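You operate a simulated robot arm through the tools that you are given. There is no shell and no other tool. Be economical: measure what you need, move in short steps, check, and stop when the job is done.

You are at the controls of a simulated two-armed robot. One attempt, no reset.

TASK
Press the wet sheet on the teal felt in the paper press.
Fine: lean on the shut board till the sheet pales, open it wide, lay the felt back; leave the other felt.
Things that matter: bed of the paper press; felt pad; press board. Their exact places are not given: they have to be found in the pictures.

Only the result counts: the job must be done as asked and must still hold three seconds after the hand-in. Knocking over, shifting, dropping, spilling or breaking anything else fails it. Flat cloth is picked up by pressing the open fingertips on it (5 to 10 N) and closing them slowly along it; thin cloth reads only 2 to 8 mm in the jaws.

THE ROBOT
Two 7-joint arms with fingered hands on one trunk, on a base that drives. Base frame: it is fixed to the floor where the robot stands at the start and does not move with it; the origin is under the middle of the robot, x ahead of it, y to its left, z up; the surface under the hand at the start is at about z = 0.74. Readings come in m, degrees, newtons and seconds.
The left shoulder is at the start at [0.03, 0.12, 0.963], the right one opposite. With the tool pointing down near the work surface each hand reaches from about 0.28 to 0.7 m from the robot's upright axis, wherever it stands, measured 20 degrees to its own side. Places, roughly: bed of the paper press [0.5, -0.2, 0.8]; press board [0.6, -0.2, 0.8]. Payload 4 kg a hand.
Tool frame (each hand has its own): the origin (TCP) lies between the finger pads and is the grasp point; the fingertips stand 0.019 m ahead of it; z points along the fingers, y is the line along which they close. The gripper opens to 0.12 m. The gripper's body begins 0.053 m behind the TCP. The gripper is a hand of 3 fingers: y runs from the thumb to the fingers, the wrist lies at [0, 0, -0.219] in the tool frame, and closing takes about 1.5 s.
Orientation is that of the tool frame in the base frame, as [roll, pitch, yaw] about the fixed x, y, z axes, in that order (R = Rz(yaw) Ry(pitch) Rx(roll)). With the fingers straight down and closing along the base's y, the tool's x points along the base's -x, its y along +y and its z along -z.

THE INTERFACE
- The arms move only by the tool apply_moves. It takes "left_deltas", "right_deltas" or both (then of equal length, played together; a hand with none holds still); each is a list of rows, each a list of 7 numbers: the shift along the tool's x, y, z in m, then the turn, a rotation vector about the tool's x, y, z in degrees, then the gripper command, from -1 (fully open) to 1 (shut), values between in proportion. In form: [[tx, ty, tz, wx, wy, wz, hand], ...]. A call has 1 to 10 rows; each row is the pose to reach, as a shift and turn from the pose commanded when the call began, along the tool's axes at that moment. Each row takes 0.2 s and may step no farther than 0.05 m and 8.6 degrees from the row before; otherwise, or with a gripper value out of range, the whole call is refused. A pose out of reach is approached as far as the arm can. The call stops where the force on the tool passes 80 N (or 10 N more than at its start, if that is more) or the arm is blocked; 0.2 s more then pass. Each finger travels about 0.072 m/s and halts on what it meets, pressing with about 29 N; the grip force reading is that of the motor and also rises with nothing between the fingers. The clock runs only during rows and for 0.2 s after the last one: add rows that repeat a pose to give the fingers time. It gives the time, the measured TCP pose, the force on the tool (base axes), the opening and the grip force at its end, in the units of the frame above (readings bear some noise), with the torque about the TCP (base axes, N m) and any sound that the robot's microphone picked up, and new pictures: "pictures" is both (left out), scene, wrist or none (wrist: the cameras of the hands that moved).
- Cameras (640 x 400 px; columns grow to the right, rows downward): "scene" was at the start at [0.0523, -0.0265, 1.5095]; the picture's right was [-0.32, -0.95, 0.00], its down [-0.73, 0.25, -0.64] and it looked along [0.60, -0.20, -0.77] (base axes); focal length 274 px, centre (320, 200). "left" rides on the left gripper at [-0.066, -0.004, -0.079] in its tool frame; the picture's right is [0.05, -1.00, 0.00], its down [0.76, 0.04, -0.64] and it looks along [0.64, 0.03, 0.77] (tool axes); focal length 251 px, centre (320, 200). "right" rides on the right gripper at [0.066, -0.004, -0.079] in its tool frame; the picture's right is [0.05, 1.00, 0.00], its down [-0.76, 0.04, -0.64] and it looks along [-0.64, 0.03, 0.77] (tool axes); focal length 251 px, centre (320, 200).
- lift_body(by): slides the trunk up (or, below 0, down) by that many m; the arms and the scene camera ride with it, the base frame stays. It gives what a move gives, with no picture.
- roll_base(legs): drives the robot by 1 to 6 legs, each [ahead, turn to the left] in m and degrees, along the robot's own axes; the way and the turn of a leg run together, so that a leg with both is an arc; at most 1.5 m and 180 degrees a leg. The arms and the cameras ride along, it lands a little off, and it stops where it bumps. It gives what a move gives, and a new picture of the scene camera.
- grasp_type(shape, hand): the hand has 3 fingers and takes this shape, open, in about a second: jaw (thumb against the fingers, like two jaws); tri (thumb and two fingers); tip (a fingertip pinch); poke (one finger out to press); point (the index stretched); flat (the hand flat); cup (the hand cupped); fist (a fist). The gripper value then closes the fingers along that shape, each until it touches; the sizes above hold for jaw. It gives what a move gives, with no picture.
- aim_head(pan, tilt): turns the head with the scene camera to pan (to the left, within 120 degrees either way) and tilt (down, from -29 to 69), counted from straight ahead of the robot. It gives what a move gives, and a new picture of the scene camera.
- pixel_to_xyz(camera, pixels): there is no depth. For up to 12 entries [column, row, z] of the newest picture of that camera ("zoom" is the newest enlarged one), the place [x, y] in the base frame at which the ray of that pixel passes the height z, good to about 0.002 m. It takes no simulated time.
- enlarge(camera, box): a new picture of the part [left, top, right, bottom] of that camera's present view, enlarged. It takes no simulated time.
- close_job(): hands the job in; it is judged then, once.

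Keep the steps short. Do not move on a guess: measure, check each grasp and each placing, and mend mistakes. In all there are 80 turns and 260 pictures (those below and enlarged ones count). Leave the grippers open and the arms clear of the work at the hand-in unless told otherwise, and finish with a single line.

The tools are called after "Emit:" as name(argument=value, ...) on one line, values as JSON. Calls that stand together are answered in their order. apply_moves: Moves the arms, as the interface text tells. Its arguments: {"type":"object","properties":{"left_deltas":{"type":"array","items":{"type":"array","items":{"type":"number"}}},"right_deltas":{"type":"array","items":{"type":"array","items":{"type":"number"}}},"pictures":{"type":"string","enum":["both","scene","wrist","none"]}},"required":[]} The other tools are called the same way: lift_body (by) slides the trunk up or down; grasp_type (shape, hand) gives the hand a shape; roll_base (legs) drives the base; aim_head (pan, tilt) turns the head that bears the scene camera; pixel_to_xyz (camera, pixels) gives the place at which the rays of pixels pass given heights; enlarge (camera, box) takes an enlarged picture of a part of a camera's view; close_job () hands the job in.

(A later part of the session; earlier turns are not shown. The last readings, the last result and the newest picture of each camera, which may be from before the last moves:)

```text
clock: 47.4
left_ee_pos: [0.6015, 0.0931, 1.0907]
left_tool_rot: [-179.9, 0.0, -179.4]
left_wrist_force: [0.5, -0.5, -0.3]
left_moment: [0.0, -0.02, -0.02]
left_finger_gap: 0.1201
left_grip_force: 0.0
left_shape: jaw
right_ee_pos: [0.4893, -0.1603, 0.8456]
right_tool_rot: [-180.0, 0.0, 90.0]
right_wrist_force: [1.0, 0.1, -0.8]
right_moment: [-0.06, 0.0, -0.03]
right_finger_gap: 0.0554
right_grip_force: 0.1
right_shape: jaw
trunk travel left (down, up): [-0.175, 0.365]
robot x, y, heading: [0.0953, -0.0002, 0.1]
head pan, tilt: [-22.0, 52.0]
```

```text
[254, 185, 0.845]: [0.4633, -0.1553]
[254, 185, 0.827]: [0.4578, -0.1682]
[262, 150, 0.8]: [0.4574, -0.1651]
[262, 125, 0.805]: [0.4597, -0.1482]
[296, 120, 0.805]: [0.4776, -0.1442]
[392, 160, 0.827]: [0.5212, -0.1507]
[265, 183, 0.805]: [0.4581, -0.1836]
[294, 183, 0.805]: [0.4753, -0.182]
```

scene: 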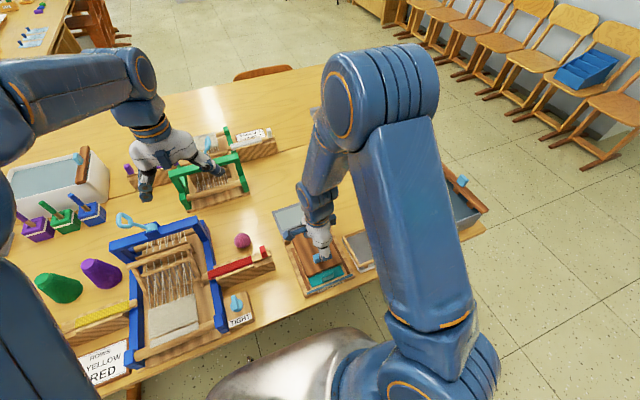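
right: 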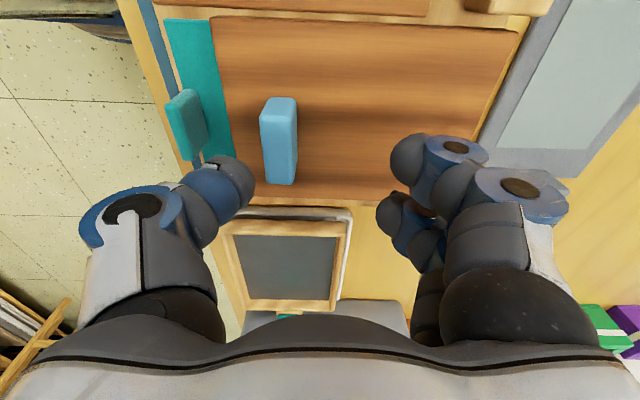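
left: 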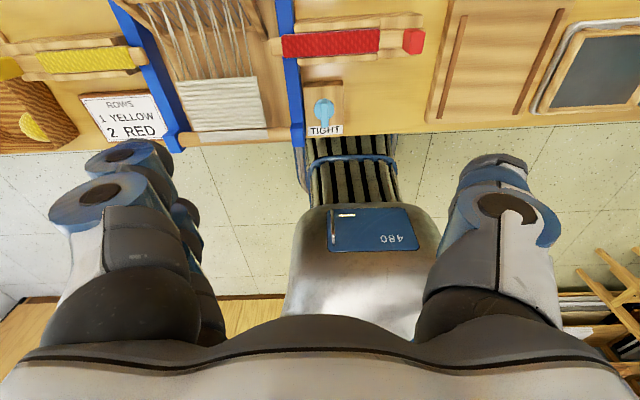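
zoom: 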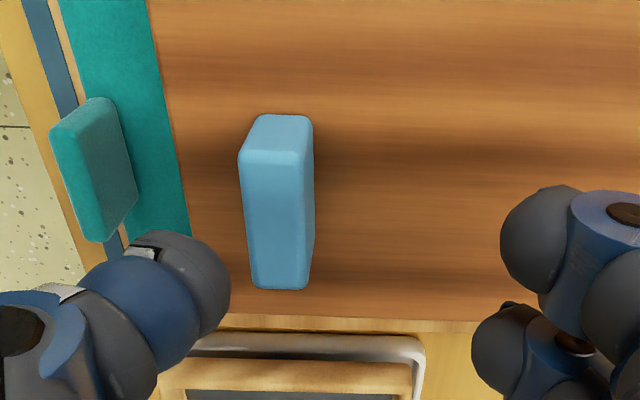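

The handle is at x 0.459–0.477. I'll shift 7 mm toward me, descend 37 mm and close.

Emit:
apply_moves(right_deltas=[[0, -0.007, 0.015, 0, 0, 0, 0.07], [0, -0.007, 0.03, 0, 0, 0, 0.07], [0, -0.007, 0.036, 0, 0, 0, 0.07], [0, -0.007, 0.036, 0, 0, 0, 0.4], [0, -0.007, 0.036, 0, 0, 0, 0.7], [0, -0.009, 0.036, 0, 0, 0, 1], [0, -0.011, 0.036, 0, 0, 0, 1], [0, -0.011, 0.036, 0, 0, 0, 1]])

Emit:
enlarge(camera="right", box=[140, 40, 460, 240])

```text
clock: 49.2
left_ee_pos: [0.6019, 0.0926, 1.0902]
left_tool_rot: [180.0, 0.0, -179.4]
left_wrist_force: [0.2, -0.3, -0.4]
left_moment: [-0.02, 0.02, 0.03]
left_finger_gap: 0.12
left_grip_force: 0.1
left_shape: jaw
right_ee_pos: [0.4783, -0.1608, 0.8072]
right_tool_rot: [179.8, 0.0, 90.0]
right_wrist_force: [2.6, 1.5, -0.6]
right_moment: [0.03, -0.08, -0.06]
right_finger_gap: 0.0065
right_grip_force: 28.7
right_shape: jaw
trunk travel left (down, up): [-0.175, 0.365]
robot x, y, heading: [0.0961, 0.0012, 0.0]
head pan, tilt: [-22.0, 52.0]
```

scene: 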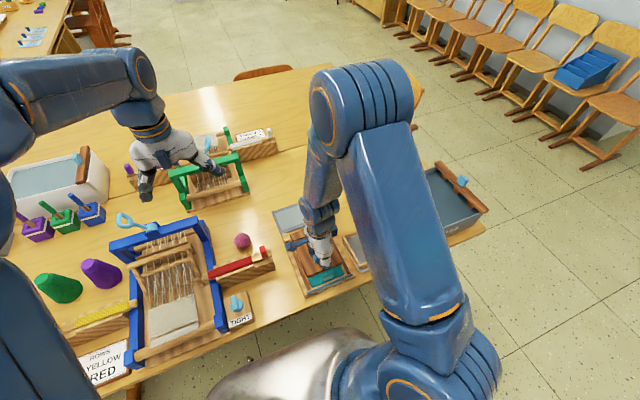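
right: 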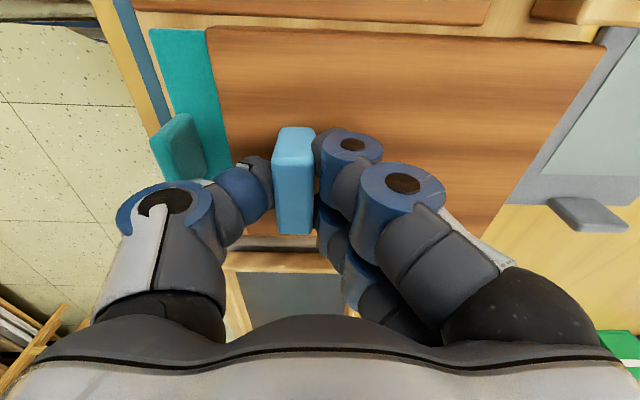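

```text
2.00 times, centred on (300, 140) of right
```

zoom: 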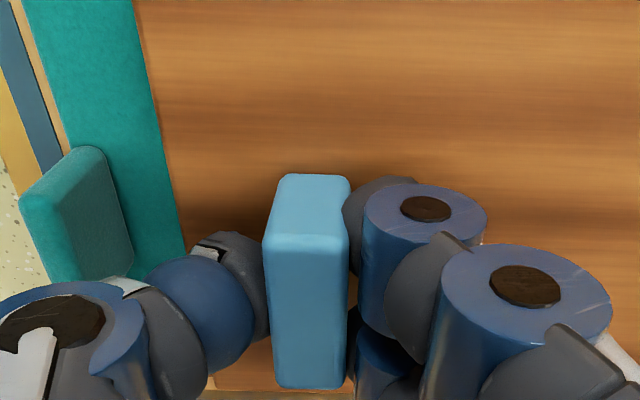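

The handle is firmly pinched (28.7 N). I'll lift along the hinge arc, turning the hand with the board, to 24° first.

Emit:
apply_moves(right_deltas=[[0, 0.0025, -0.0067, 4, 0, 0, 1], [0, 0.0054, -0.0132, 8, 0, 0, 1], [0, 0.0088, -0.0195, 12, 0, 0, 1], [0, 0.0126, -0.0255, 16, 0, 0, 1], [0, 0.0168, -0.0312, 20, 0, 0, 1], [0, 0.0214, -0.0367, 24, 0, 0, 1], [0, 0.0214, -0.0367, 24, 0, 0, 1]])

Emit:
enlarge(camera="scene", box=[270, 190, 370, 300])

```text
clock: 50.8
left_ee_pos: [0.6027, 0.0928, 1.09]
left_tool_rot: [-180.0, -0.1, -179.3]
left_wrist_force: [0.3, -0.1, 0.0]
left_moment: [0.01, 0.02, -0.01]
left_finger_gap: 0.12
left_grip_force: 0.1
left_shape: jaw
right_ee_pos: [0.5005, -0.1601, 0.8439]
right_tool_rot: [-155.9, 0.0, 90.1]
right_wrist_force: [3.1, 6.0, -3.0]
right_moment: [-0.05, -0.13, -0.13]
right_finger_gap: 0.0064
right_grip_force: 29.7
right_shape: jaw
trunk travel left (down, up): [-0.175, 0.365]
robot x, y, heading: [0.0925, -0.0018, -0.0]
head pan, tilt: [-22.0, 52.0]
```

scene: 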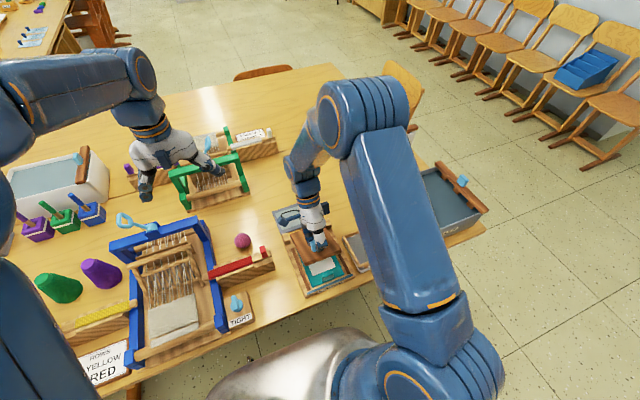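
right: 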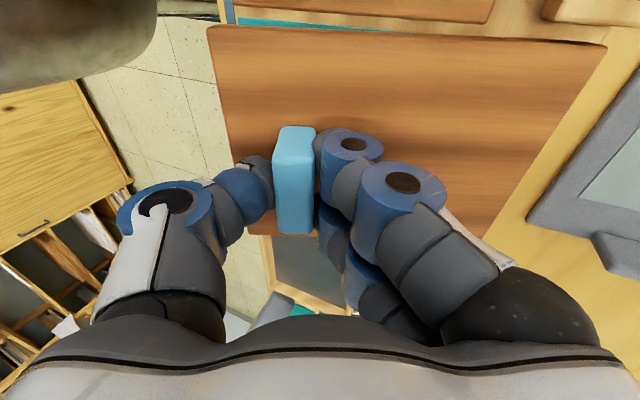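

```text
3.64 times, centred on (320, 245) of scene
```

zoom: 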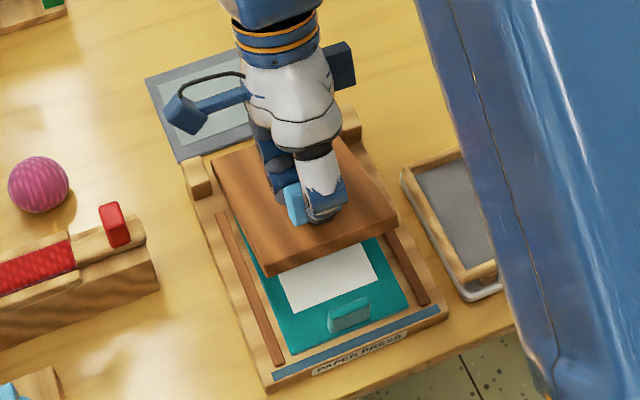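

The sheet now shows white. Forces are small, so I'll continue the arc to 56°.

Emit:
apply_moves(right_deltas=[[0, 0.0025, -0.0067, 4, 0, 0, 1], [0, 0.0054, -0.0132, 8, 0, 0, 1], [0, 0.0088, -0.0195, 12, 0, 0, 1], [0, 0.0126, -0.0255, 16, 0, 0, 1], [0, 0.0168, -0.0312, 20, 0, 0, 1], [0, 0.0214, -0.0367, 24, 0, 0, 1], [0, 0.0264, -0.0418, 28, 0, 0, 1], [0, 0.0317, -0.0465, 32, 0, 0, 1], [0, 0.0317, -0.0465, 32, 0, 0, 1]])

```text
clock: 52.8
left_ee_pos: [0.6036, 0.0928, 1.0905]
left_tool_rot: [180.0, -0.1, -179.3]
left_wrist_force: [0.4, 0.4, -0.7]
left_moment: [-0.01, -0.05, 0.02]
left_finger_gap: 0.1199
left_grip_force: 0.0
left_shape: jaw
right_ee_pos: [0.5466, -0.1595, 0.8725]
right_tool_rot: [-124.0, -0.1, 90.0]
right_wrist_force: [2.3, 3.9, -6.7]
right_moment: [-0.11, -0.24, -0.04]
right_finger_gap: 0.0059
right_grip_force: 28.9
right_shape: jaw
trunk travel left (down, up): [-0.175, 0.365]
robot x, y, heading: [0.0946, 0.0005, -0.2]
head pan, tilt: [-22.0, 52.0]
```

scene: 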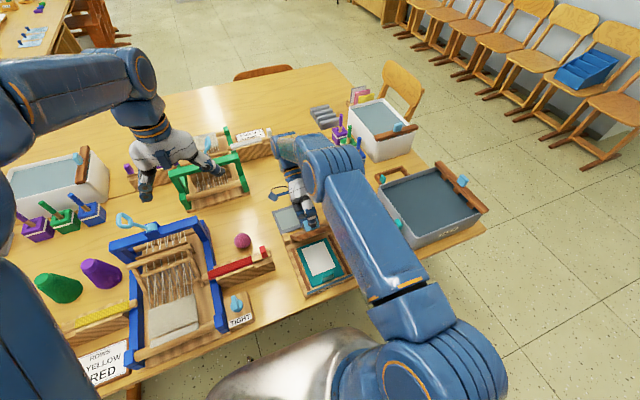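
right: 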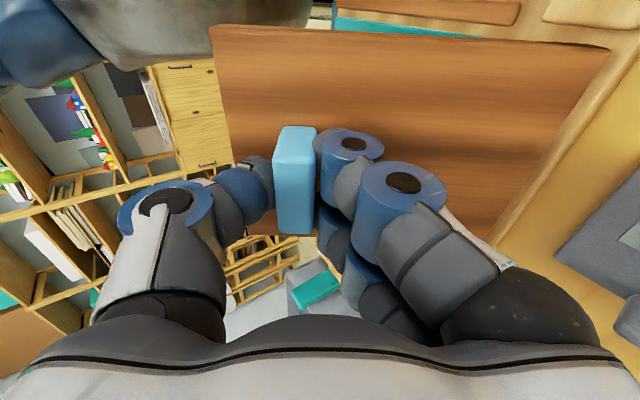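

Still following well. I'll go another 32° to about 88°.

Emit:
apply_moves(right_deltas=[[0, 0.0025, -0.0067, 4, 0, 0, 1], [0, 0.0054, -0.0132, 8, 0, 0, 1], [0, 0.0088, -0.0195, 12, 0, 0, 1], [0, 0.0126, -0.0255, 16, 0, 0, 1], [0, 0.0168, -0.0312, 20, 0, 0, 1], [0, 0.0214, -0.0367, 24, 0, 0, 1], [0, 0.0264, -0.0418, 28, 0, 0, 1], [0, 0.0317, -0.0465, 32, 0, 0, 1], [0, 0.0317, -0.0465, 32, 0, 0, 1]])

Emit:
enlarge(camera="scene", box=[250, 120, 390, 300])

```text
clock: 53.7
left_ee_pos: [0.6107, 0.0908, 1.0854]
left_tool_rot: [179.9, -0.4, -179.2]
left_wrist_force: [-0.5, 0.0, 0.3]
left_moment: [0.01, -0.04, -0.02]
left_finger_gap: 0.1198
left_grip_force: 0.2
left_shape: jaw
right_ee_pos: [0.5138, -0.1545, 0.8847]
right_tool_rot: [-116.6, 0.5, 89.7]
right_wrist_force: [50.1, -6.6, -60.7]
right_moment: [0.07, -2.02, 0.25]
right_finger_gap: 0.0091
right_grip_force: 29.0
right_shape: jaw
right hand out of reach, approached as far as the arm can: row 1, 2, 3, 4
trunk travel left (down, up): [-0.175, 0.365]
robot x, y, heading: [0.0901, -0.0004, -0.1]
head pan, tilt: [-22.0, 52.0]
stopped in row 4 (right hand): the force on the tool passed its limit at 88 N (the readings are from after the stop); the commanded pose is now the measured one
```

scene: 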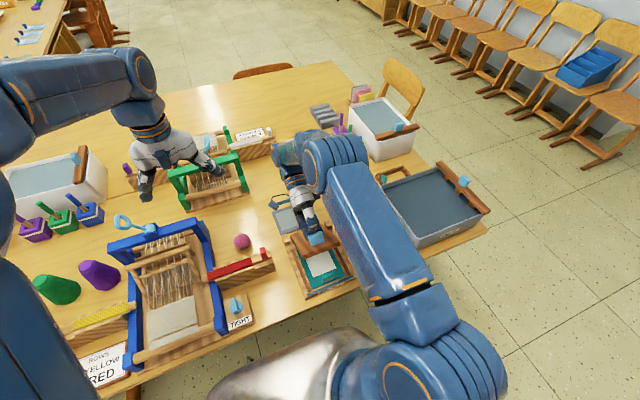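
right: 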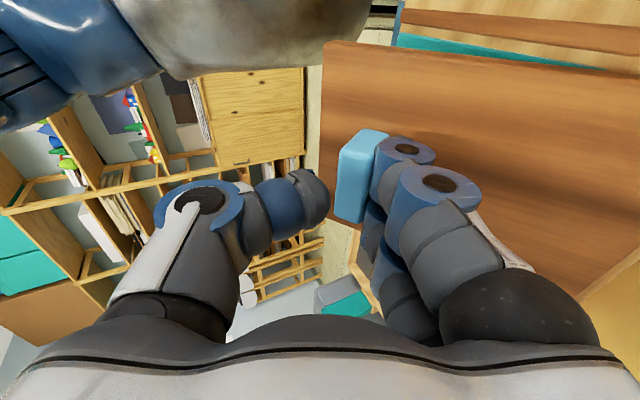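

```text
2.22 times, centred on (320, 210) of scene
```

zoom: 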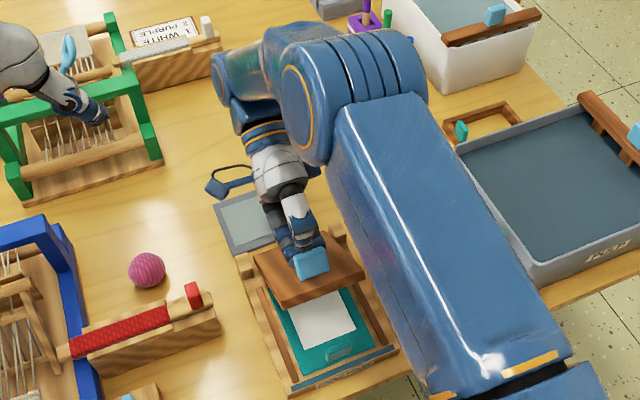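

The right arm reached its joint limit near 60°, and the thumb slipped off; the fingers still hold the handle's far side. I'll go back to a reachable pose on the arc (about 48°) so the grip re-closes. After that the left hand will push the board the rest of the way.

Emit:
apply_moves(right_deltas=[[0, 0.008, -0.003, -4, 0, 0, 1], [0, 0.016, -0.006, -8, 0, 0, 1], [0, 0.022, -0.009, -12, 0, 0, 1], [0, 0.0242, -0.0103, -15.4, 0, 0, 1], [0, 0.0242, -0.0103, -15.4, 0, 0, 1], [0, 0.0242, -0.0103, -15.4, 0, 0, 1]])

Emit:
enlarge(camera="scene", box=[250, 160, 370, 300])

```text
clock: 55.1
left_ee_pos: [0.605, 0.0901, 1.0899]
left_tool_rot: [179.8, 0.0, -179.3]
left_wrist_force: [0.5, 0.0, -0.4]
left_moment: [0.01, -0.01, 0.02]
left_finger_gap: 0.1198
left_grip_force: 0.1
left_shape: jaw
right_ee_pos: [0.526, -0.154, 0.8767]
right_tool_rot: [-130.7, 0.1, 89.7]
right_wrist_force: [8.5, -14.4, -16.9]
right_moment: [0.07, -0.03, 0.27]
right_finger_gap: 0.0106
right_grip_force: 28.6
right_shape: jaw
trunk travel left (down, up): [-0.175, 0.365]
robot x, y, heading: [0.0931, 0.0015, -0.2]
head pan, tilt: [-22.0, 52.0]
```

scene: 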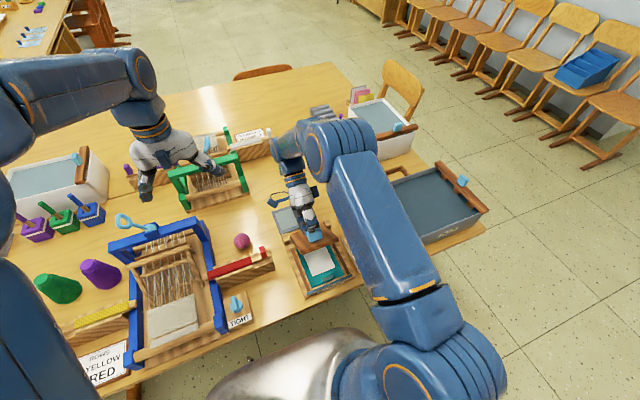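
right: 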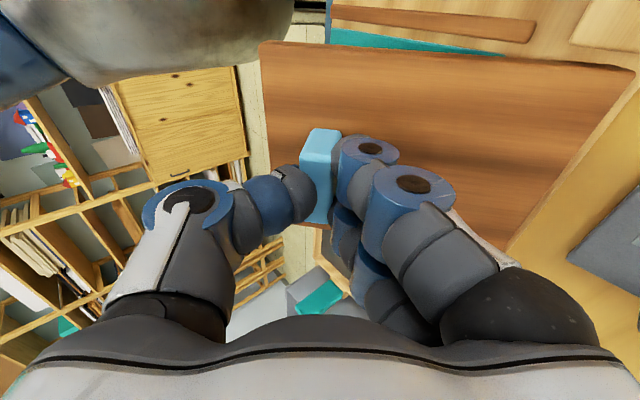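

```text
2.86 times, centred on (310, 230) of scene
```

zoom: 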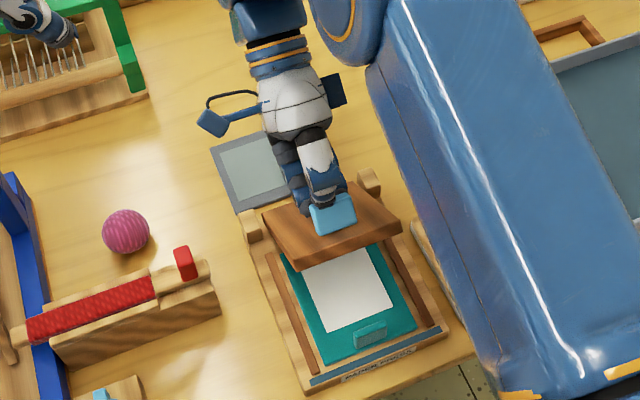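

The handle is pinched again with the board about 40° up. The right hand holds. I'll bring the left hand, closed, to the front side of the board, staying high and taking half the way first.

Emit:
apply_moves(left_deltas=[[0.04, -0.01, 0, 0, 0, 0, 0], [0.08, -0.02, 0, 0, 0, 0, 0.5], [0.12, -0.04, 0, 0, 0, 0, 1], [0.15, -0.07, 0, 0, 0, 0, 1], [0.18, -0.1, 0, 0, 0, 0, 1], [0.185, -0.13, 0, 0, 0, 0, 1], [0.185, -0.13, 0, 0, 0, 0, 1]])

```text
clock: 56.7
left_ee_pos: [0.4194, -0.0414, 1.0893]
left_tool_rot: [179.9, -0.2, -179.3]
left_wrist_force: [0.3, 0.2, -0.7]
left_moment: [-0.02, 0.03, 0.03]
left_finger_gap: 0.0
left_grip_force: 28.7
left_shape: jaw
right_ee_pos: [0.5264, -0.1531, 0.8759]
right_tool_rot: [-130.8, 0.2, 89.8]
right_wrist_force: [10.0, -12.7, -19.2]
right_moment: [0.08, -0.1, 0.28]
right_finger_gap: 0.011
right_grip_force: 28.5
right_shape: jaw
trunk travel left (down, up): [-0.175, 0.365]
robot x, y, heading: [0.0921, 0.0027, 0.0]
head pan, tilt: [-22.0, 52.0]
```

scene: 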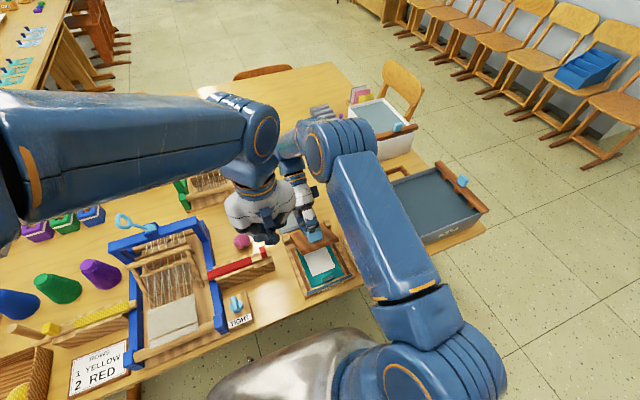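
left: 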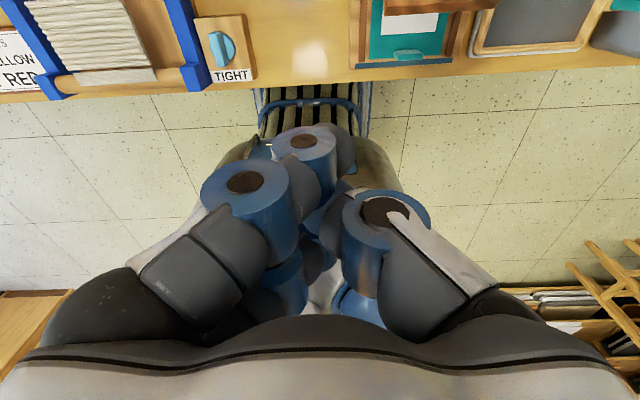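

Clear so far. I'll go on to y -0.122 and down to z≈0.97.

Emit:
apply_moves(left_deltas=[[0.005, -0.035, 0, 0, 0, 0, 1], [0.01, -0.065, 0.015, 0, 0, 0, 1], [0.01, -0.08, 0.05, 0, 0, 0, 1], [0.01, -0.08, 0.09, 0, 0, 0, 1], [0.01, -0.08, 0.12, 0, 0, 0, 1], [0.01, -0.08, 0.12, 0, 0, 0, 1]])

Emit:
enlarge(camera="scene", box=[200, 140, 380, 300])

Emit:
enlarge(camera="left", box=[200, 0, 500, 200])

```text
clock: 57.4
left_ee_pos: [0.4156, -0.1069, 1.0627]
left_tool_rot: [179.9, -0.1, -178.8]
left_wrist_force: [-1.5, 3.8, -1.2]
left_moment: [-0.36, -0.1, -0.03]
left_finger_gap: 0.0
left_grip_force: 29.2
left_shape: jaw
right_ee_pos: [0.5247, -0.1539, 0.8724]
right_tool_rot: [-130.5, 0.1, 89.0]
right_wrist_force: [9.9, -5.1, -19.0]
right_moment: [0.07, -0.15, 0.12]
right_finger_gap: 0.0111
right_grip_force: 29.1
right_shape: jaw
trunk travel left (down, up): [-0.175, 0.365]
robot x, y, heading: [0.0932, 0.0007, 0.1]
head pan, tilt: [-22.0, 52.0]
stopped in row 3 (left hand): the force on the tool passed its limit at 128 N (the readings are from after the stop); the commanded pose is now the measured one
```

scene: 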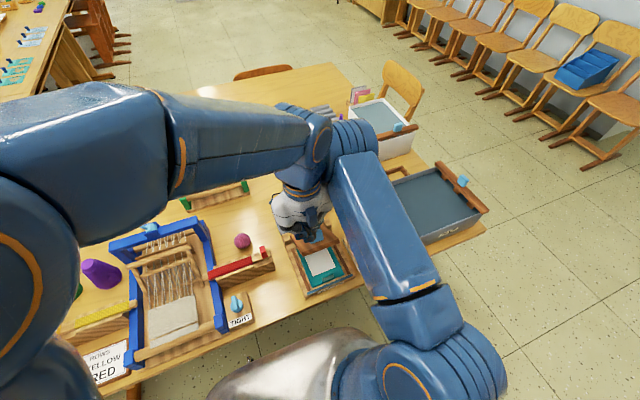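
left: 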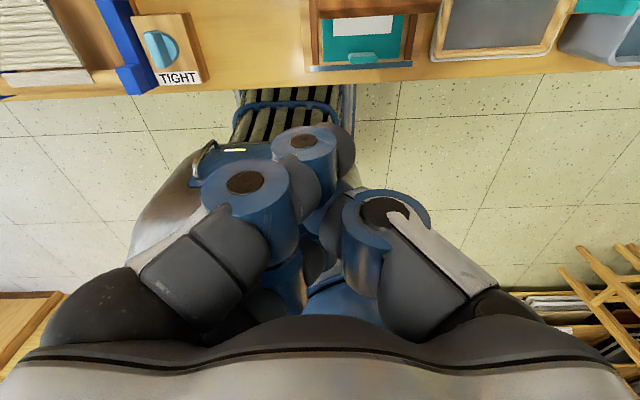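

```text
2.50 times, centred on (290, 220) of scene
```

zoom: 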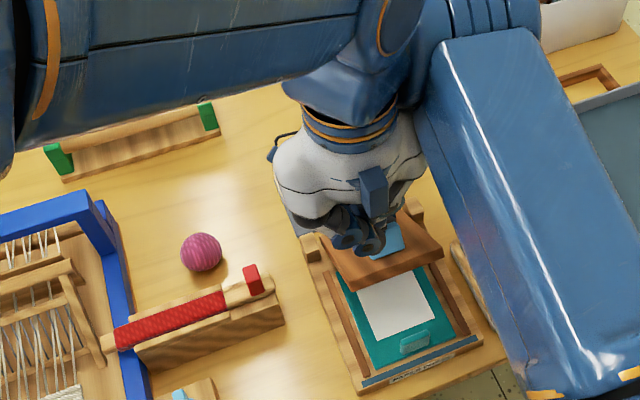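

```text
2.00 times, centred on (350, 100) of left
```

zoom: 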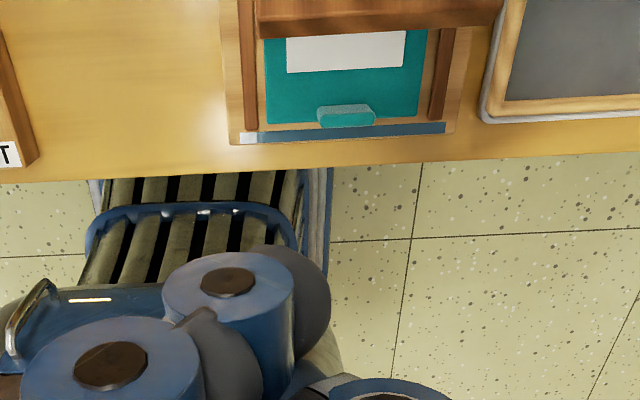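

The left wrist bumped the right forearm. I'll back the left hand out and roll it 45°, so its fingers point down-right and its wrist stays to the left of the right arm.

Emit:
apply_moves(left_deltas=[[0, 0.04, 0, 0, 0, 0, 1], [0, 0.08, 0, 0, 0, 0, 1], [0, 0.11, 0.01, 8, 0, 0, 1], [0, 0.13, 0.02, 16, 0, 0, 1], [0, 0.13, 0.03, 24, 0, 0, 1], [0, 0.13, 0.04, 32, 0, 0, 1], [0, 0.13, 0.05, 40, 0, 0, 1], [0, 0.13, 0.06, 46, 0, 0, 1], [0, 0.13, 0.06, 46, 0, 0, 1]])

Emit:
enlarge(camera="scene", box=[200, 140, 380, 300])

```text
clock: 59.4
left_ee_pos: [0.4132, 0.0204, 1.0022]
left_tool_rot: [-134.1, -0.1, -178.8]
left_wrist_force: [0.9, 0.6, 0.1]
left_moment: [0.0, -0.02, 0.0]
left_finger_gap: 0.0
left_grip_force: 28.6
left_shape: jaw
right_ee_pos: [0.5249, -0.1552, 0.8735]
right_tool_rot: [-130.5, 0.0, 89.0]
right_wrist_force: [11.5, -8.7, -21.1]
right_moment: [0.03, -0.22, 0.22]
right_finger_gap: 0.011
right_grip_force: 28.6
right_shape: jaw
trunk travel left (down, up): [-0.175, 0.365]
robot x, y, heading: [0.0918, -0.0002, -0.1]
head pan, tilt: [-22.0, 52.0]
```

scene: 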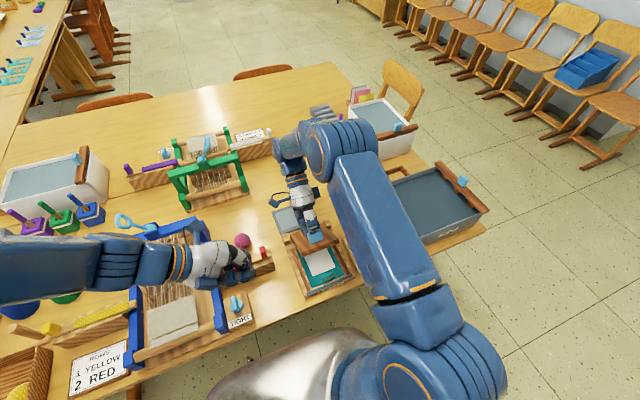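
left: 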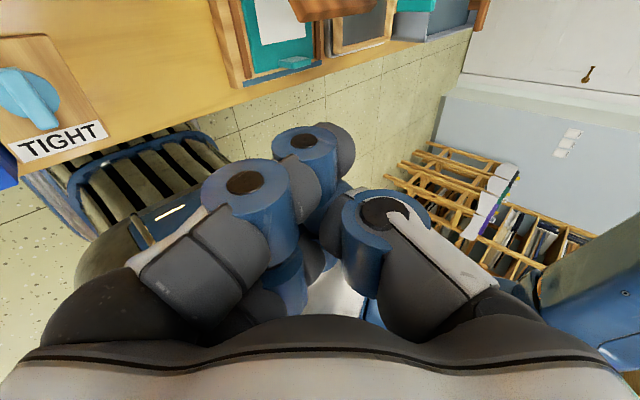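

```text
2.50 times, centred on (290, 220) of scene
```

zoom: 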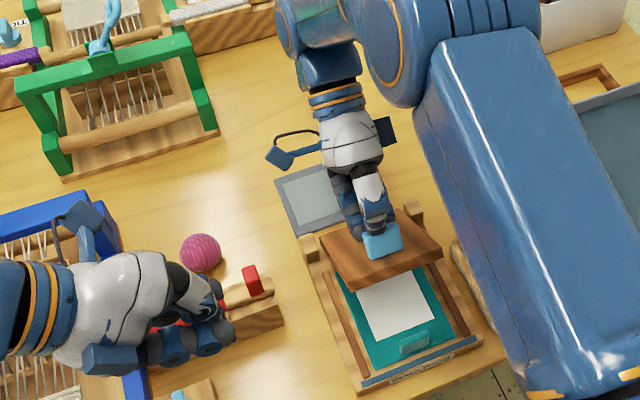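

The left hand is free and rolled. Before inserting I'll check the height clearance of the red bar and the loom frame under its path.

Emit:
pixel_to_xyz(camera="scene", pixels=[[262, 247, 0.82], [270, 260, 0.78], [243, 240, 0.77], [213, 240, 0.85], [222, 262, 0.8]])

Emit:
apply_moves(left_deltas=[[0, 0, 0.03, 0, 0, 0, 1], [-0.002, 0, 0.06, 0, 0, 0, 1], [-0.004, 0, 0.09, 0, 0, 0, 1], [-0.004, 0, 0.12, 0, 0, 0, 1], [-0.004, 0, 0.12, 0, 0, 0, 1]])

Emit:
enlarge(camera="scene", box=[200, 160, 380, 310])

```text
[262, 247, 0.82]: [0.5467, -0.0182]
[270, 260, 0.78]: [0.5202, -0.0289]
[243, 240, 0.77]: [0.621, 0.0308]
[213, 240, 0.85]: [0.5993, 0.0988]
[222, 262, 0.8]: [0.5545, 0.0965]
```

```text
clock: 60.6
left_ee_pos: [0.4194, -0.0667, 0.9201]
left_tool_rot: [-134.2, -0.1, -178.8]
left_wrist_force: [0.3, 0.1, 1.0]
left_moment: [-0.02, 0.0, 0.03]
left_finger_gap: 0.0002
left_grip_force: 28.6
left_shape: jaw
right_ee_pos: [0.5258, -0.1533, 0.8739]
right_tool_rot: [-130.4, 0.0, 89.0]
right_wrist_force: [12.3, -9.1, -20.9]
right_moment: [0.04, -0.22, 0.24]
right_finger_gap: 0.0108
right_grip_force: 28.8
right_shape: jaw
trunk travel left (down, up): [-0.175, 0.365]
robot x, y, heading: [0.0924, -0.0002, -0.1]
head pan, tilt: [-22.0, 52.0]
```

scene: 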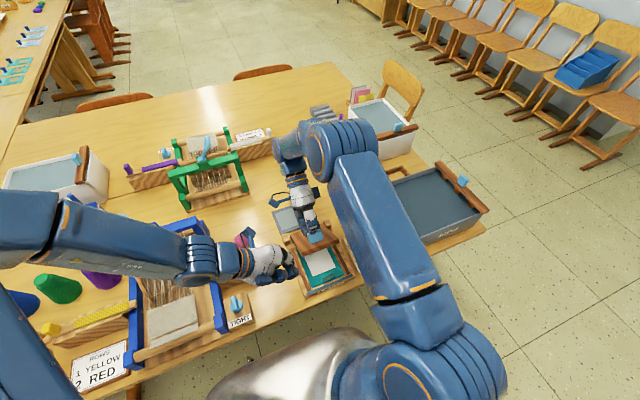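
left: 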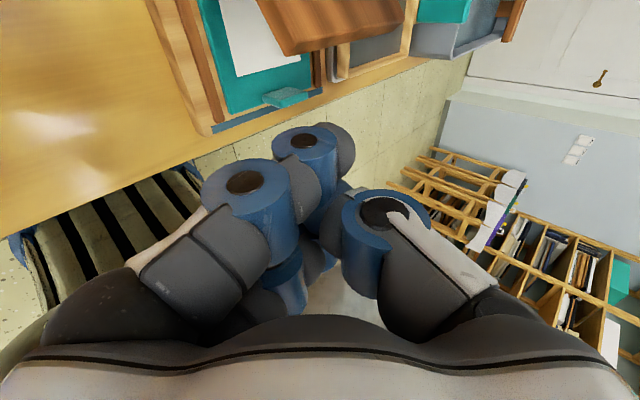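

```text
2.67 times, centred on (290, 235) of scene
```

zoom: 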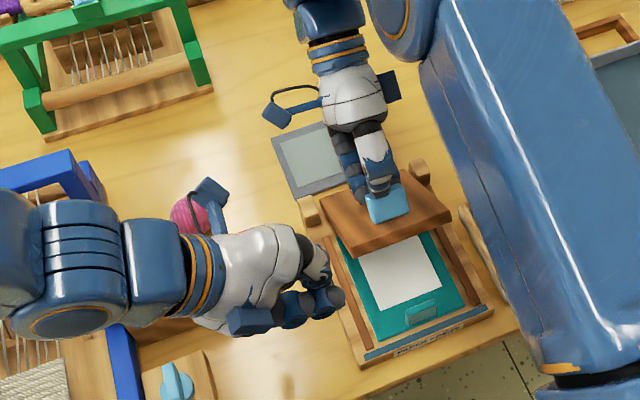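

The path is clear. I'll insert 75 mm more along the fingers, ending in front of the board's raised edge.

Emit:
apply_moves(left_deltas=[[0.004, 0, 0.03, 0, 0, 0, 1], [0.006, 0, 0.055, 0, 0, 0, 1], [0.006, 0, 0.077, 0, 0, 0, 1], [0.006, 0, 0.077, 0, 0, 0, 1]])

Emit:
enlarge(camera="scene", box=[240, 180, 380, 300])

```text
clock: 61.6
left_ee_pos: [0.4132, -0.1199, 0.8634]
left_tool_rot: [-134.1, 0.0, -178.9]
left_wrist_force: [-0.7, -0.7, -0.5]
left_moment: [-0.01, 0.0, -0.02]
left_finger_gap: 0.0002
left_grip_force: 29.2
left_shape: jaw
right_ee_pos: [0.5254, -0.1548, 0.8734]
right_tool_rot: [-130.5, -0.1, 89.0]
right_wrist_force: [11.9, -7.3, -19.7]
right_moment: [0.03, -0.26, 0.22]
right_finger_gap: 0.0107
right_grip_force: 28.7
right_shape: jaw
trunk travel left (down, up): [-0.175, 0.365]
robot x, y, heading: [0.0926, -0.0001, -0.0]
head pan, tilt: [-22.0, 52.0]
```

scene: 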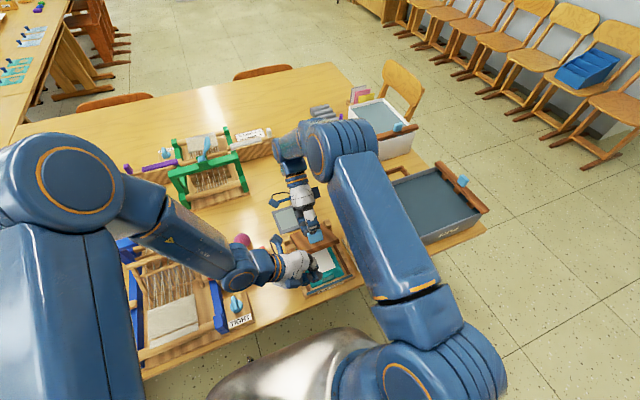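
left: 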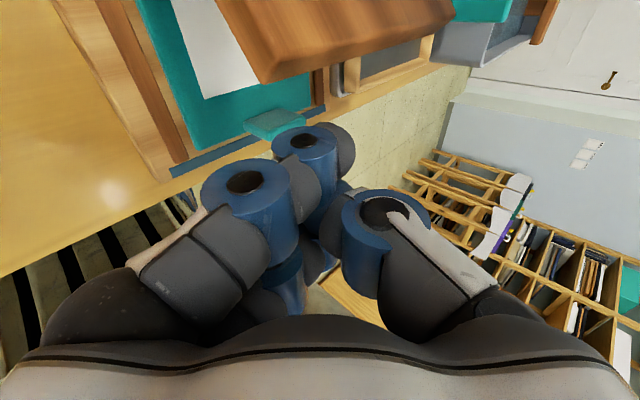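

```text
3.33 times, centred on (310, 240) of scene
```

zoom: 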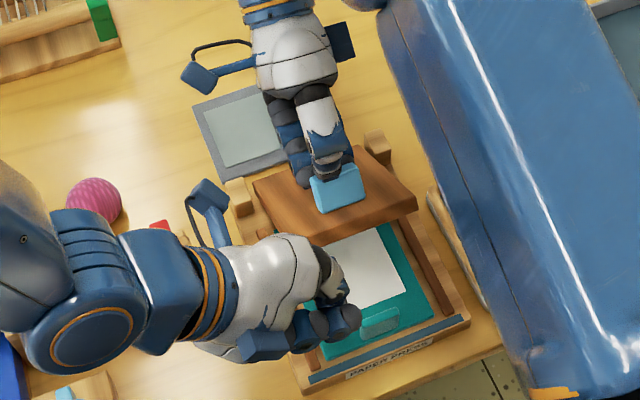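

Emit:
pixel_to_xyz(camera="left", pixels=[[263, 82, 0.83], [263, 82, 0.85], [263, 82, 0.87], [263, 82, 0.89]])

Emit:
pixel_to_xyz(camera="scene", pixels=[[308.6, 252.6, 0.83], [308.6, 252.6, 0.85], [308.6, 252.6, 0.87], [308.6, 252.6, 0.89]])

```text
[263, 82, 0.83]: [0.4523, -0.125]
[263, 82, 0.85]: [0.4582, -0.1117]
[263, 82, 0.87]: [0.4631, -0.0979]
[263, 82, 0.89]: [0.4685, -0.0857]
```

```text
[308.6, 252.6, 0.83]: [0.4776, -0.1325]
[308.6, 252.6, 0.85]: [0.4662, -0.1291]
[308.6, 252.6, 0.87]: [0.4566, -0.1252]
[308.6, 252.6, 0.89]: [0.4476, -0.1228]
```

The board's corner is at about (0.463, -0.105, 0.86). I'll insert 12 mm more and advance the left fingers to contact.

Emit:
apply_moves(left_deltas=[[0, 0, 0.012, 0, 0, 0, 1], [-0.012, 0, 0.012, 0, 0, 0, 1], [-0.022, 0, 0.012, 0, 0, 0, 1], [-0.03, 0, 0.012, 0, 0, 0, 1], [-0.036, 0, 0.012, 0, 0, 0, 1], [-0.042, 0, 0.012, 0, 0, 0, 1]])

Emit:
enlarge(camera="scene", box=[240, 180, 380, 300])

```text
clock: 63.0
left_ee_pos: [0.4352, -0.1291, 0.8552]
left_tool_rot: [-134.1, -1.5, 179.9]
left_wrist_force: [-17.0, 2.7, 5.5]
left_moment: [0.11, -0.16, 0.41]
left_finger_gap: 0.0
left_grip_force: 29.6
left_shape: jaw
right_ee_pos: [0.5272, -0.154, 0.8732]
right_tool_rot: [-131.6, 0.0, 89.1]
right_wrist_force: [8.0, -2.5, -6.0]
right_moment: [0.07, 0.12, 0.09]
right_finger_gap: 0.0116
right_grip_force: 28.7
right_shape: jaw
trunk travel left (down, up): [-0.175, 0.365]
robot x, y, heading: [0.0955, 0.0003, -0.2]
head pan, tilt: [-22.0, 52.0]
stopped in row 6 (left hand): the force on the tool passed its limit at 83 N (the readings are from after the stop); the commanded pose is now the measured one
```

scene: 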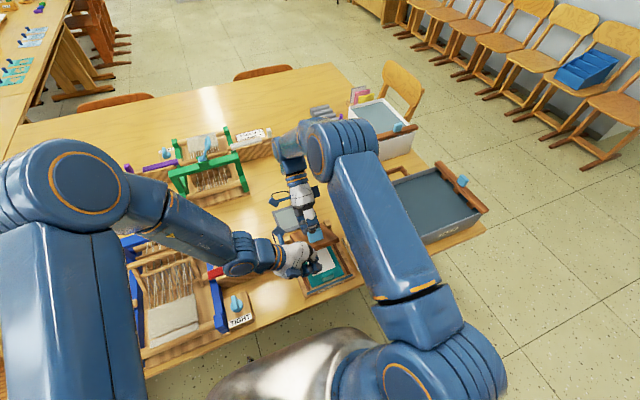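
left: 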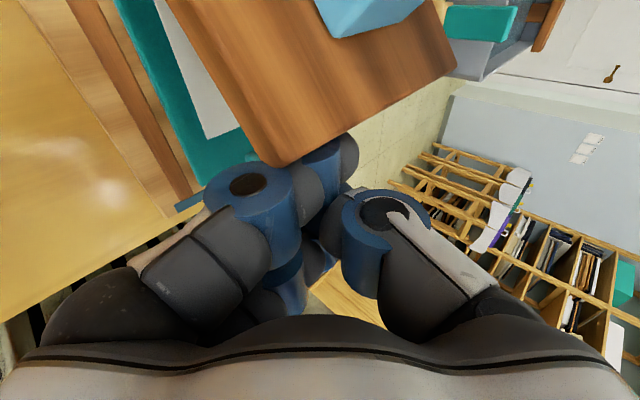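

```text
3.33 times, centred on (310, 240) of scene
```

zoom: 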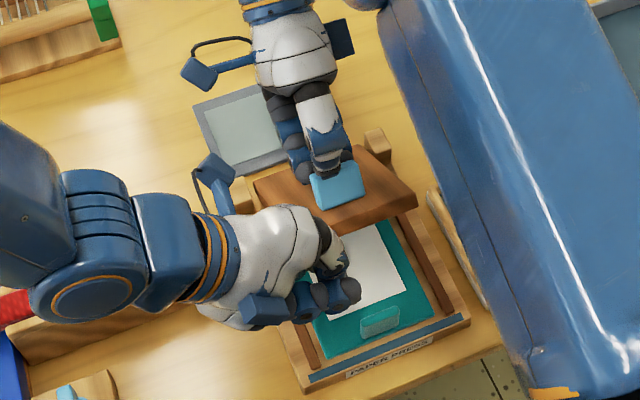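

The left fingers are firm against the board's front edge (17 N). Now I'll open the right hand and draw it back along its fingers.

Emit:
apply_moves(right_deltas=[[0, 0, 0, 0, 0, 0, 0.4], [0, 0, 0, 0, 0, 0, 0.2], [0, 0, -0.01, 0, 0, 0, 0.2], [0, 0, -0.04, 0, 0, 0, 0.2], [0, 0, -0.07, 0, 0, 0, 0.2], [0, 0, -0.1, 0, 0, 0, 0.2], [0, 0, -0.1, 0, 0, 0, 0.2]])

Emit:
enlarge(camera="scene", box=[240, 160, 380, 300])

```text
clock: 64.6
left_ee_pos: [0.439, -0.1267, 0.8553]
left_tool_rot: [-134.3, -1.1, -179.6]
left_wrist_force: [-1.4, 0.4, -1.6]
left_moment: [0.01, 0.01, -0.03]
left_finger_gap: 0.0
left_grip_force: 28.8
left_shape: jaw
right_ee_pos: [0.586, -0.1553, 0.929]
right_tool_rot: [-131.5, 0.0, 89.0]
right_wrist_force: [-0.2, 0.0, -0.2]
right_moment: [0.02, -0.02, 0.01]
right_finger_gap: 0.0478
right_grip_force: 0.0
right_shape: jaw
right hand out of reach, approached as far as the arm can: row 6, 7
trunk travel left (down, up): [-0.175, 0.365]
robot x, y, heading: [0.0885, -0.004, -0.2]
head pan, tilt: [-22.0, 52.0]
```

scene: 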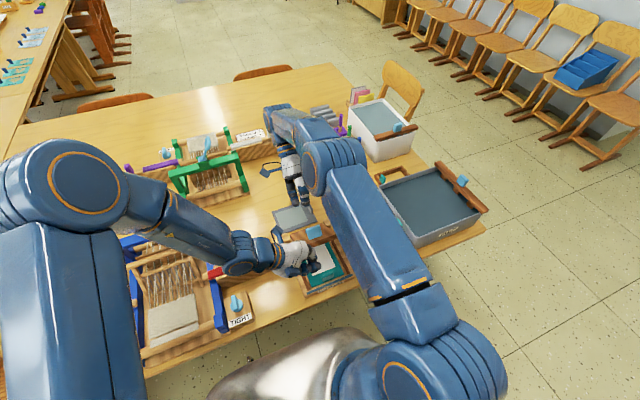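
right: 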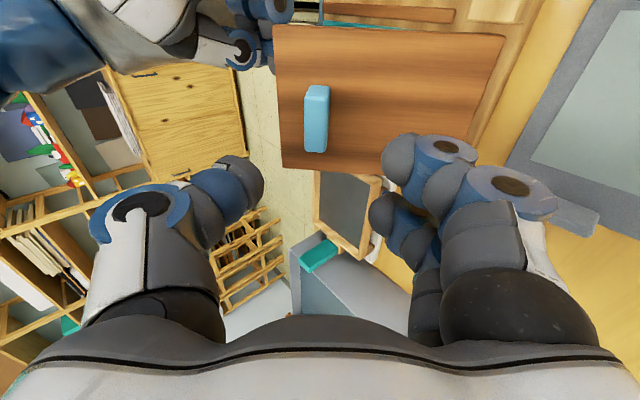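

```text
2.86 times, centred on (310, 230) of scene
```

zoom: 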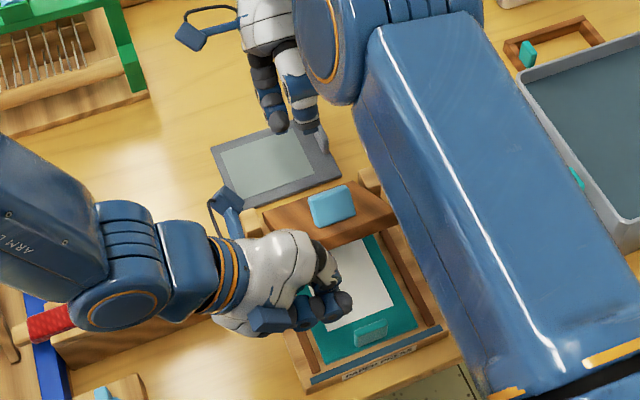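

The left hand alone now holds the board. I'll move the right hand up and to the right, clear of the board's swing.

Emit:
apply_moves(right_deltas=[[-0.01, -0.018, -0.016, -4, 0, 0, 0], [-0.03, -0.036, -0.032, -12, 0, 0, 0], [-0.06, -0.054, -0.048, -20, 0, 0, 0], [-0.09, -0.072, -0.064, -28, 0, 0, 0], [-0.12, -0.09, -0.08, -36, 0, 0, 0], [-0.15, -0.1, -0.09, -44, 0, 0, 0], [-0.15, -0.1, -0.09, -48, 0, 0, 0]])

Emit:
enlarge(camera="scene", box=[240, 160, 400, 300])

```text
clock: 66.2
left_ee_pos: [0.4376, -0.1279, 0.8555]
left_tool_rot: [-134.1, -1.1, -179.9]
left_wrist_force: [-0.7, 0.2, 0.1]
left_moment: [0.03, 0.01, -0.01]
left_finger_gap: 0.0001
left_grip_force: 29.4
left_shape: jaw
right_ee_pos: [0.5846, -0.3039, 1.0616]
right_tool_rot: [-179.8, 0.1, 89.0]
right_wrist_force: [-0.3, 1.0, -0.6]
right_moment: [-0.01, -0.01, 0.0]
right_finger_gap: 0.0597
right_grip_force: 0.1
right_shape: jaw
trunk travel left (down, up): [-0.175, 0.365]
robot x, y, heading: [0.0922, 0.0016, -0.1]
head pan, tilt: [-22.0, 52.0]
```

scene: 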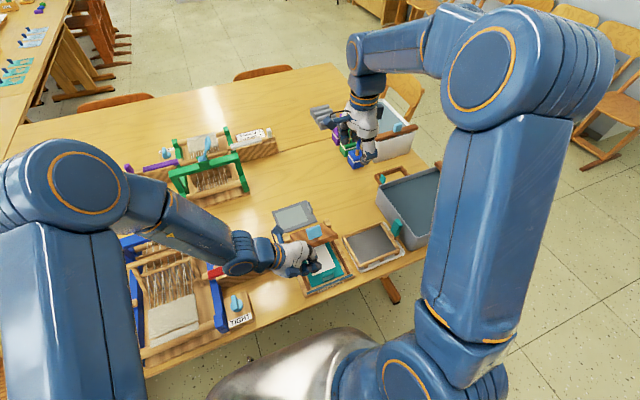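
right: 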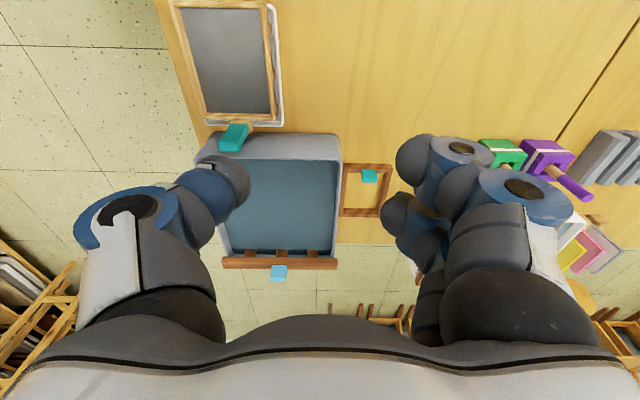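

```text
2.86 times, centred on (320, 230) of scene
```

zoom: 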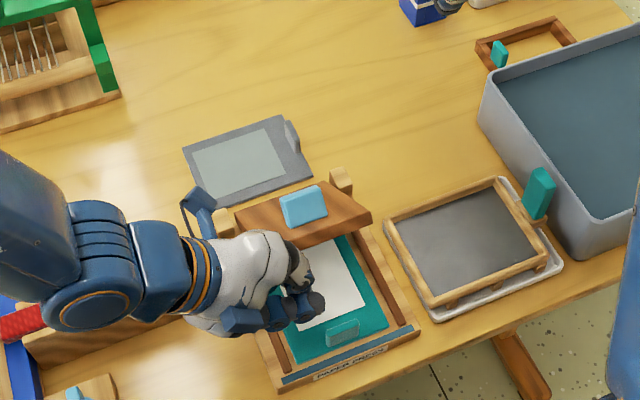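

The board stays on the left fingers. I'll push it forward (+x) with the left hand, rising a little.

Emit:
apply_moves(left_deltas=[[-0.012, 0, 0, 0, 0, 0, 1], [-0.024, -0.002, -0.002, 0, 0, 0, 1], [-0.036, -0.004, -0.004, 0, 0, 0, 1], [-0.048, -0.006, -0.006, 0, 0, 0, 1], [-0.06, -0.008, -0.008, 0, 0, 0, 1], [-0.072, -0.01, -0.01, 0, 0, 0, 1], [-0.084, -0.011, -0.011, 0, 0, 0, 1]])

Emit:
enlarge(camera="scene", box=[240, 160, 400, 300])

```text
clock: 67.8
left_ee_pos: [0.5227, -0.1279, 0.8696]
left_tool_rot: [-134.1, -1.2, -179.8]
left_wrist_force: [-0.2, -0.4, -0.9]
left_moment: [0.03, 0.01, 0.01]
left_finger_gap: 0.0
left_grip_force: 28.7
left_shape: jaw
right_ee_pos: [0.5851, -0.3051, 1.0613]
right_tool_rot: [-179.7, 0.1, 88.9]
right_wrist_force: [-0.4, 0.1, -0.5]
right_moment: [0.0, 0.02, 0.0]
right_finger_gap: 0.0597
right_grip_force: 0.1
right_shape: jaw
trunk travel left (down, up): [-0.175, 0.365]
robot x, y, heading: [0.0866, 0.0014, -0.0]
head pan, tilt: [-22.0, 52.0]
```

scene: 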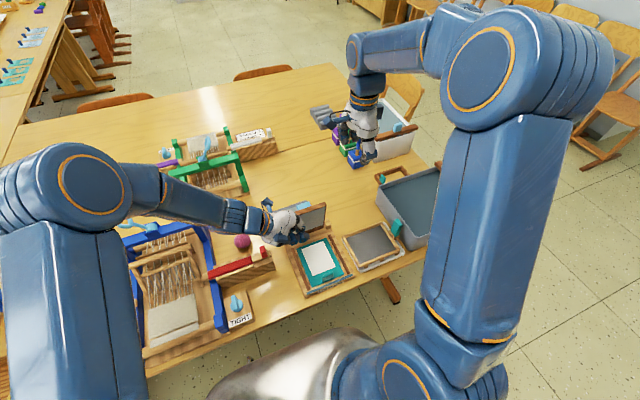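
left: 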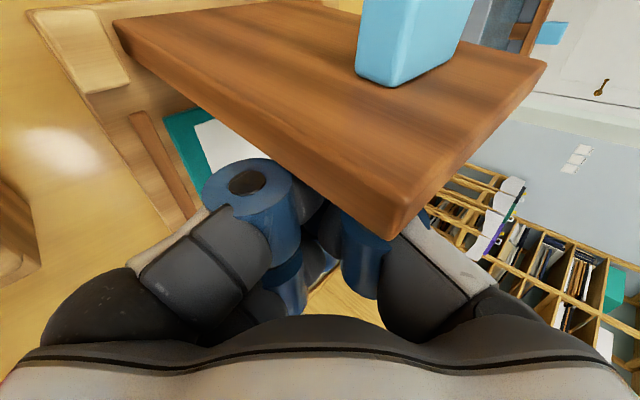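

```text
2.86 times, centred on (320, 230) of scene
```

zoom: 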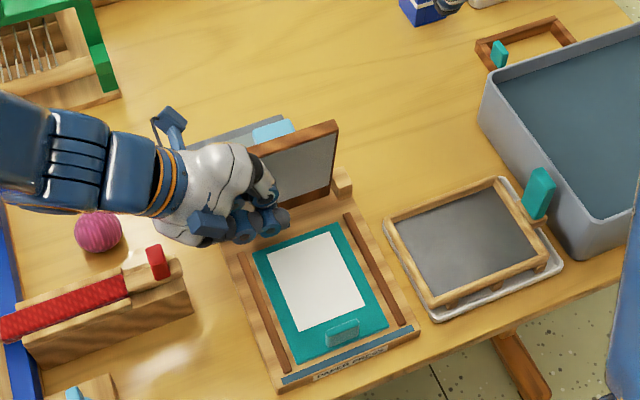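

The board is nearly upright. I'll push 65 mm further, past vertical to its stop.

Emit:
apply_moves(left_deltas=[[-0.012, 0, 0, 0, 0, 0, 1], [-0.024, 0, 0, 0, 0, 0, 1], [-0.034, 0, 0, 0, 0, 0, 1], [-0.044, 0, 0, 0, 0, 0, 1], [-0.054, 0, 0, 0, 0, 0, 1], [-0.062, 0, 0, 0, 0, 0, 1], [-0.062, 0, 0, 0, 0, 0, 1]])

Emit:
enlarge(camera="scene", box=[240, 160, 400, 300])

```text
clock: 69.1
left_ee_pos: [0.555, -0.1295, 0.867]
left_tool_rot: [-133.5, -3.2, 178.2]
left_wrist_force: [-48.5, 22.8, 27.3]
left_moment: [0.3, -0.87, 1.35]
left_finger_gap: 0.0001
left_grip_force: 28.8
left_shape: jaw
right_ee_pos: [0.5806, -0.302, 1.0648]
right_tool_rot: [-179.9, 0.1, 89.0]
right_wrist_force: [0.4, -0.2, 0.4]
right_moment: [0.0, -0.01, 0.02]
right_finger_gap: 0.0598
right_grip_force: 0.0
right_shape: jaw
trunk travel left (down, up): [-0.175, 0.365]
robot x, y, heading: [0.0905, 0.0013, 0.0]
head pan, tilt: [-22.0, 52.0]
stopped in row 6 (left hand): the force on the tool passed its limit at 85 N (the readings are from after the stop); the commanded pose is now the measured one
```

scene: 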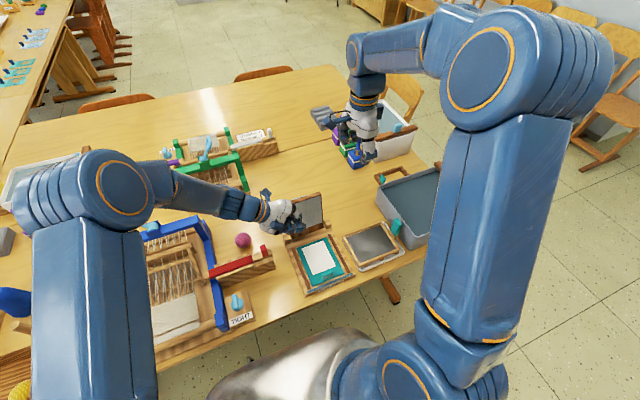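
left: 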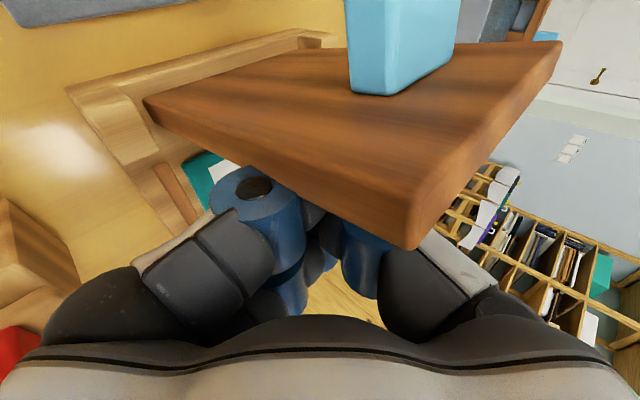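

```text
2.86 times, centred on (320, 230) of scene
```

zoom: 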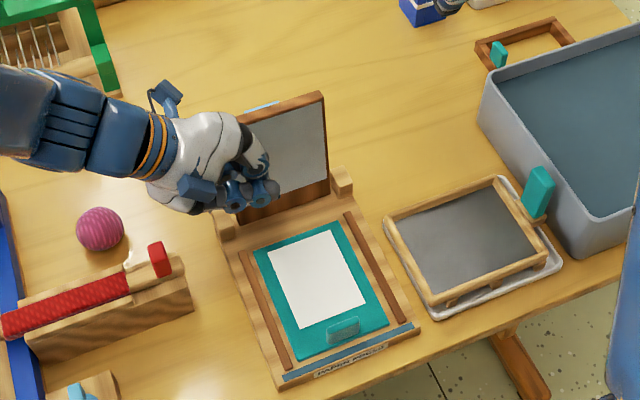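

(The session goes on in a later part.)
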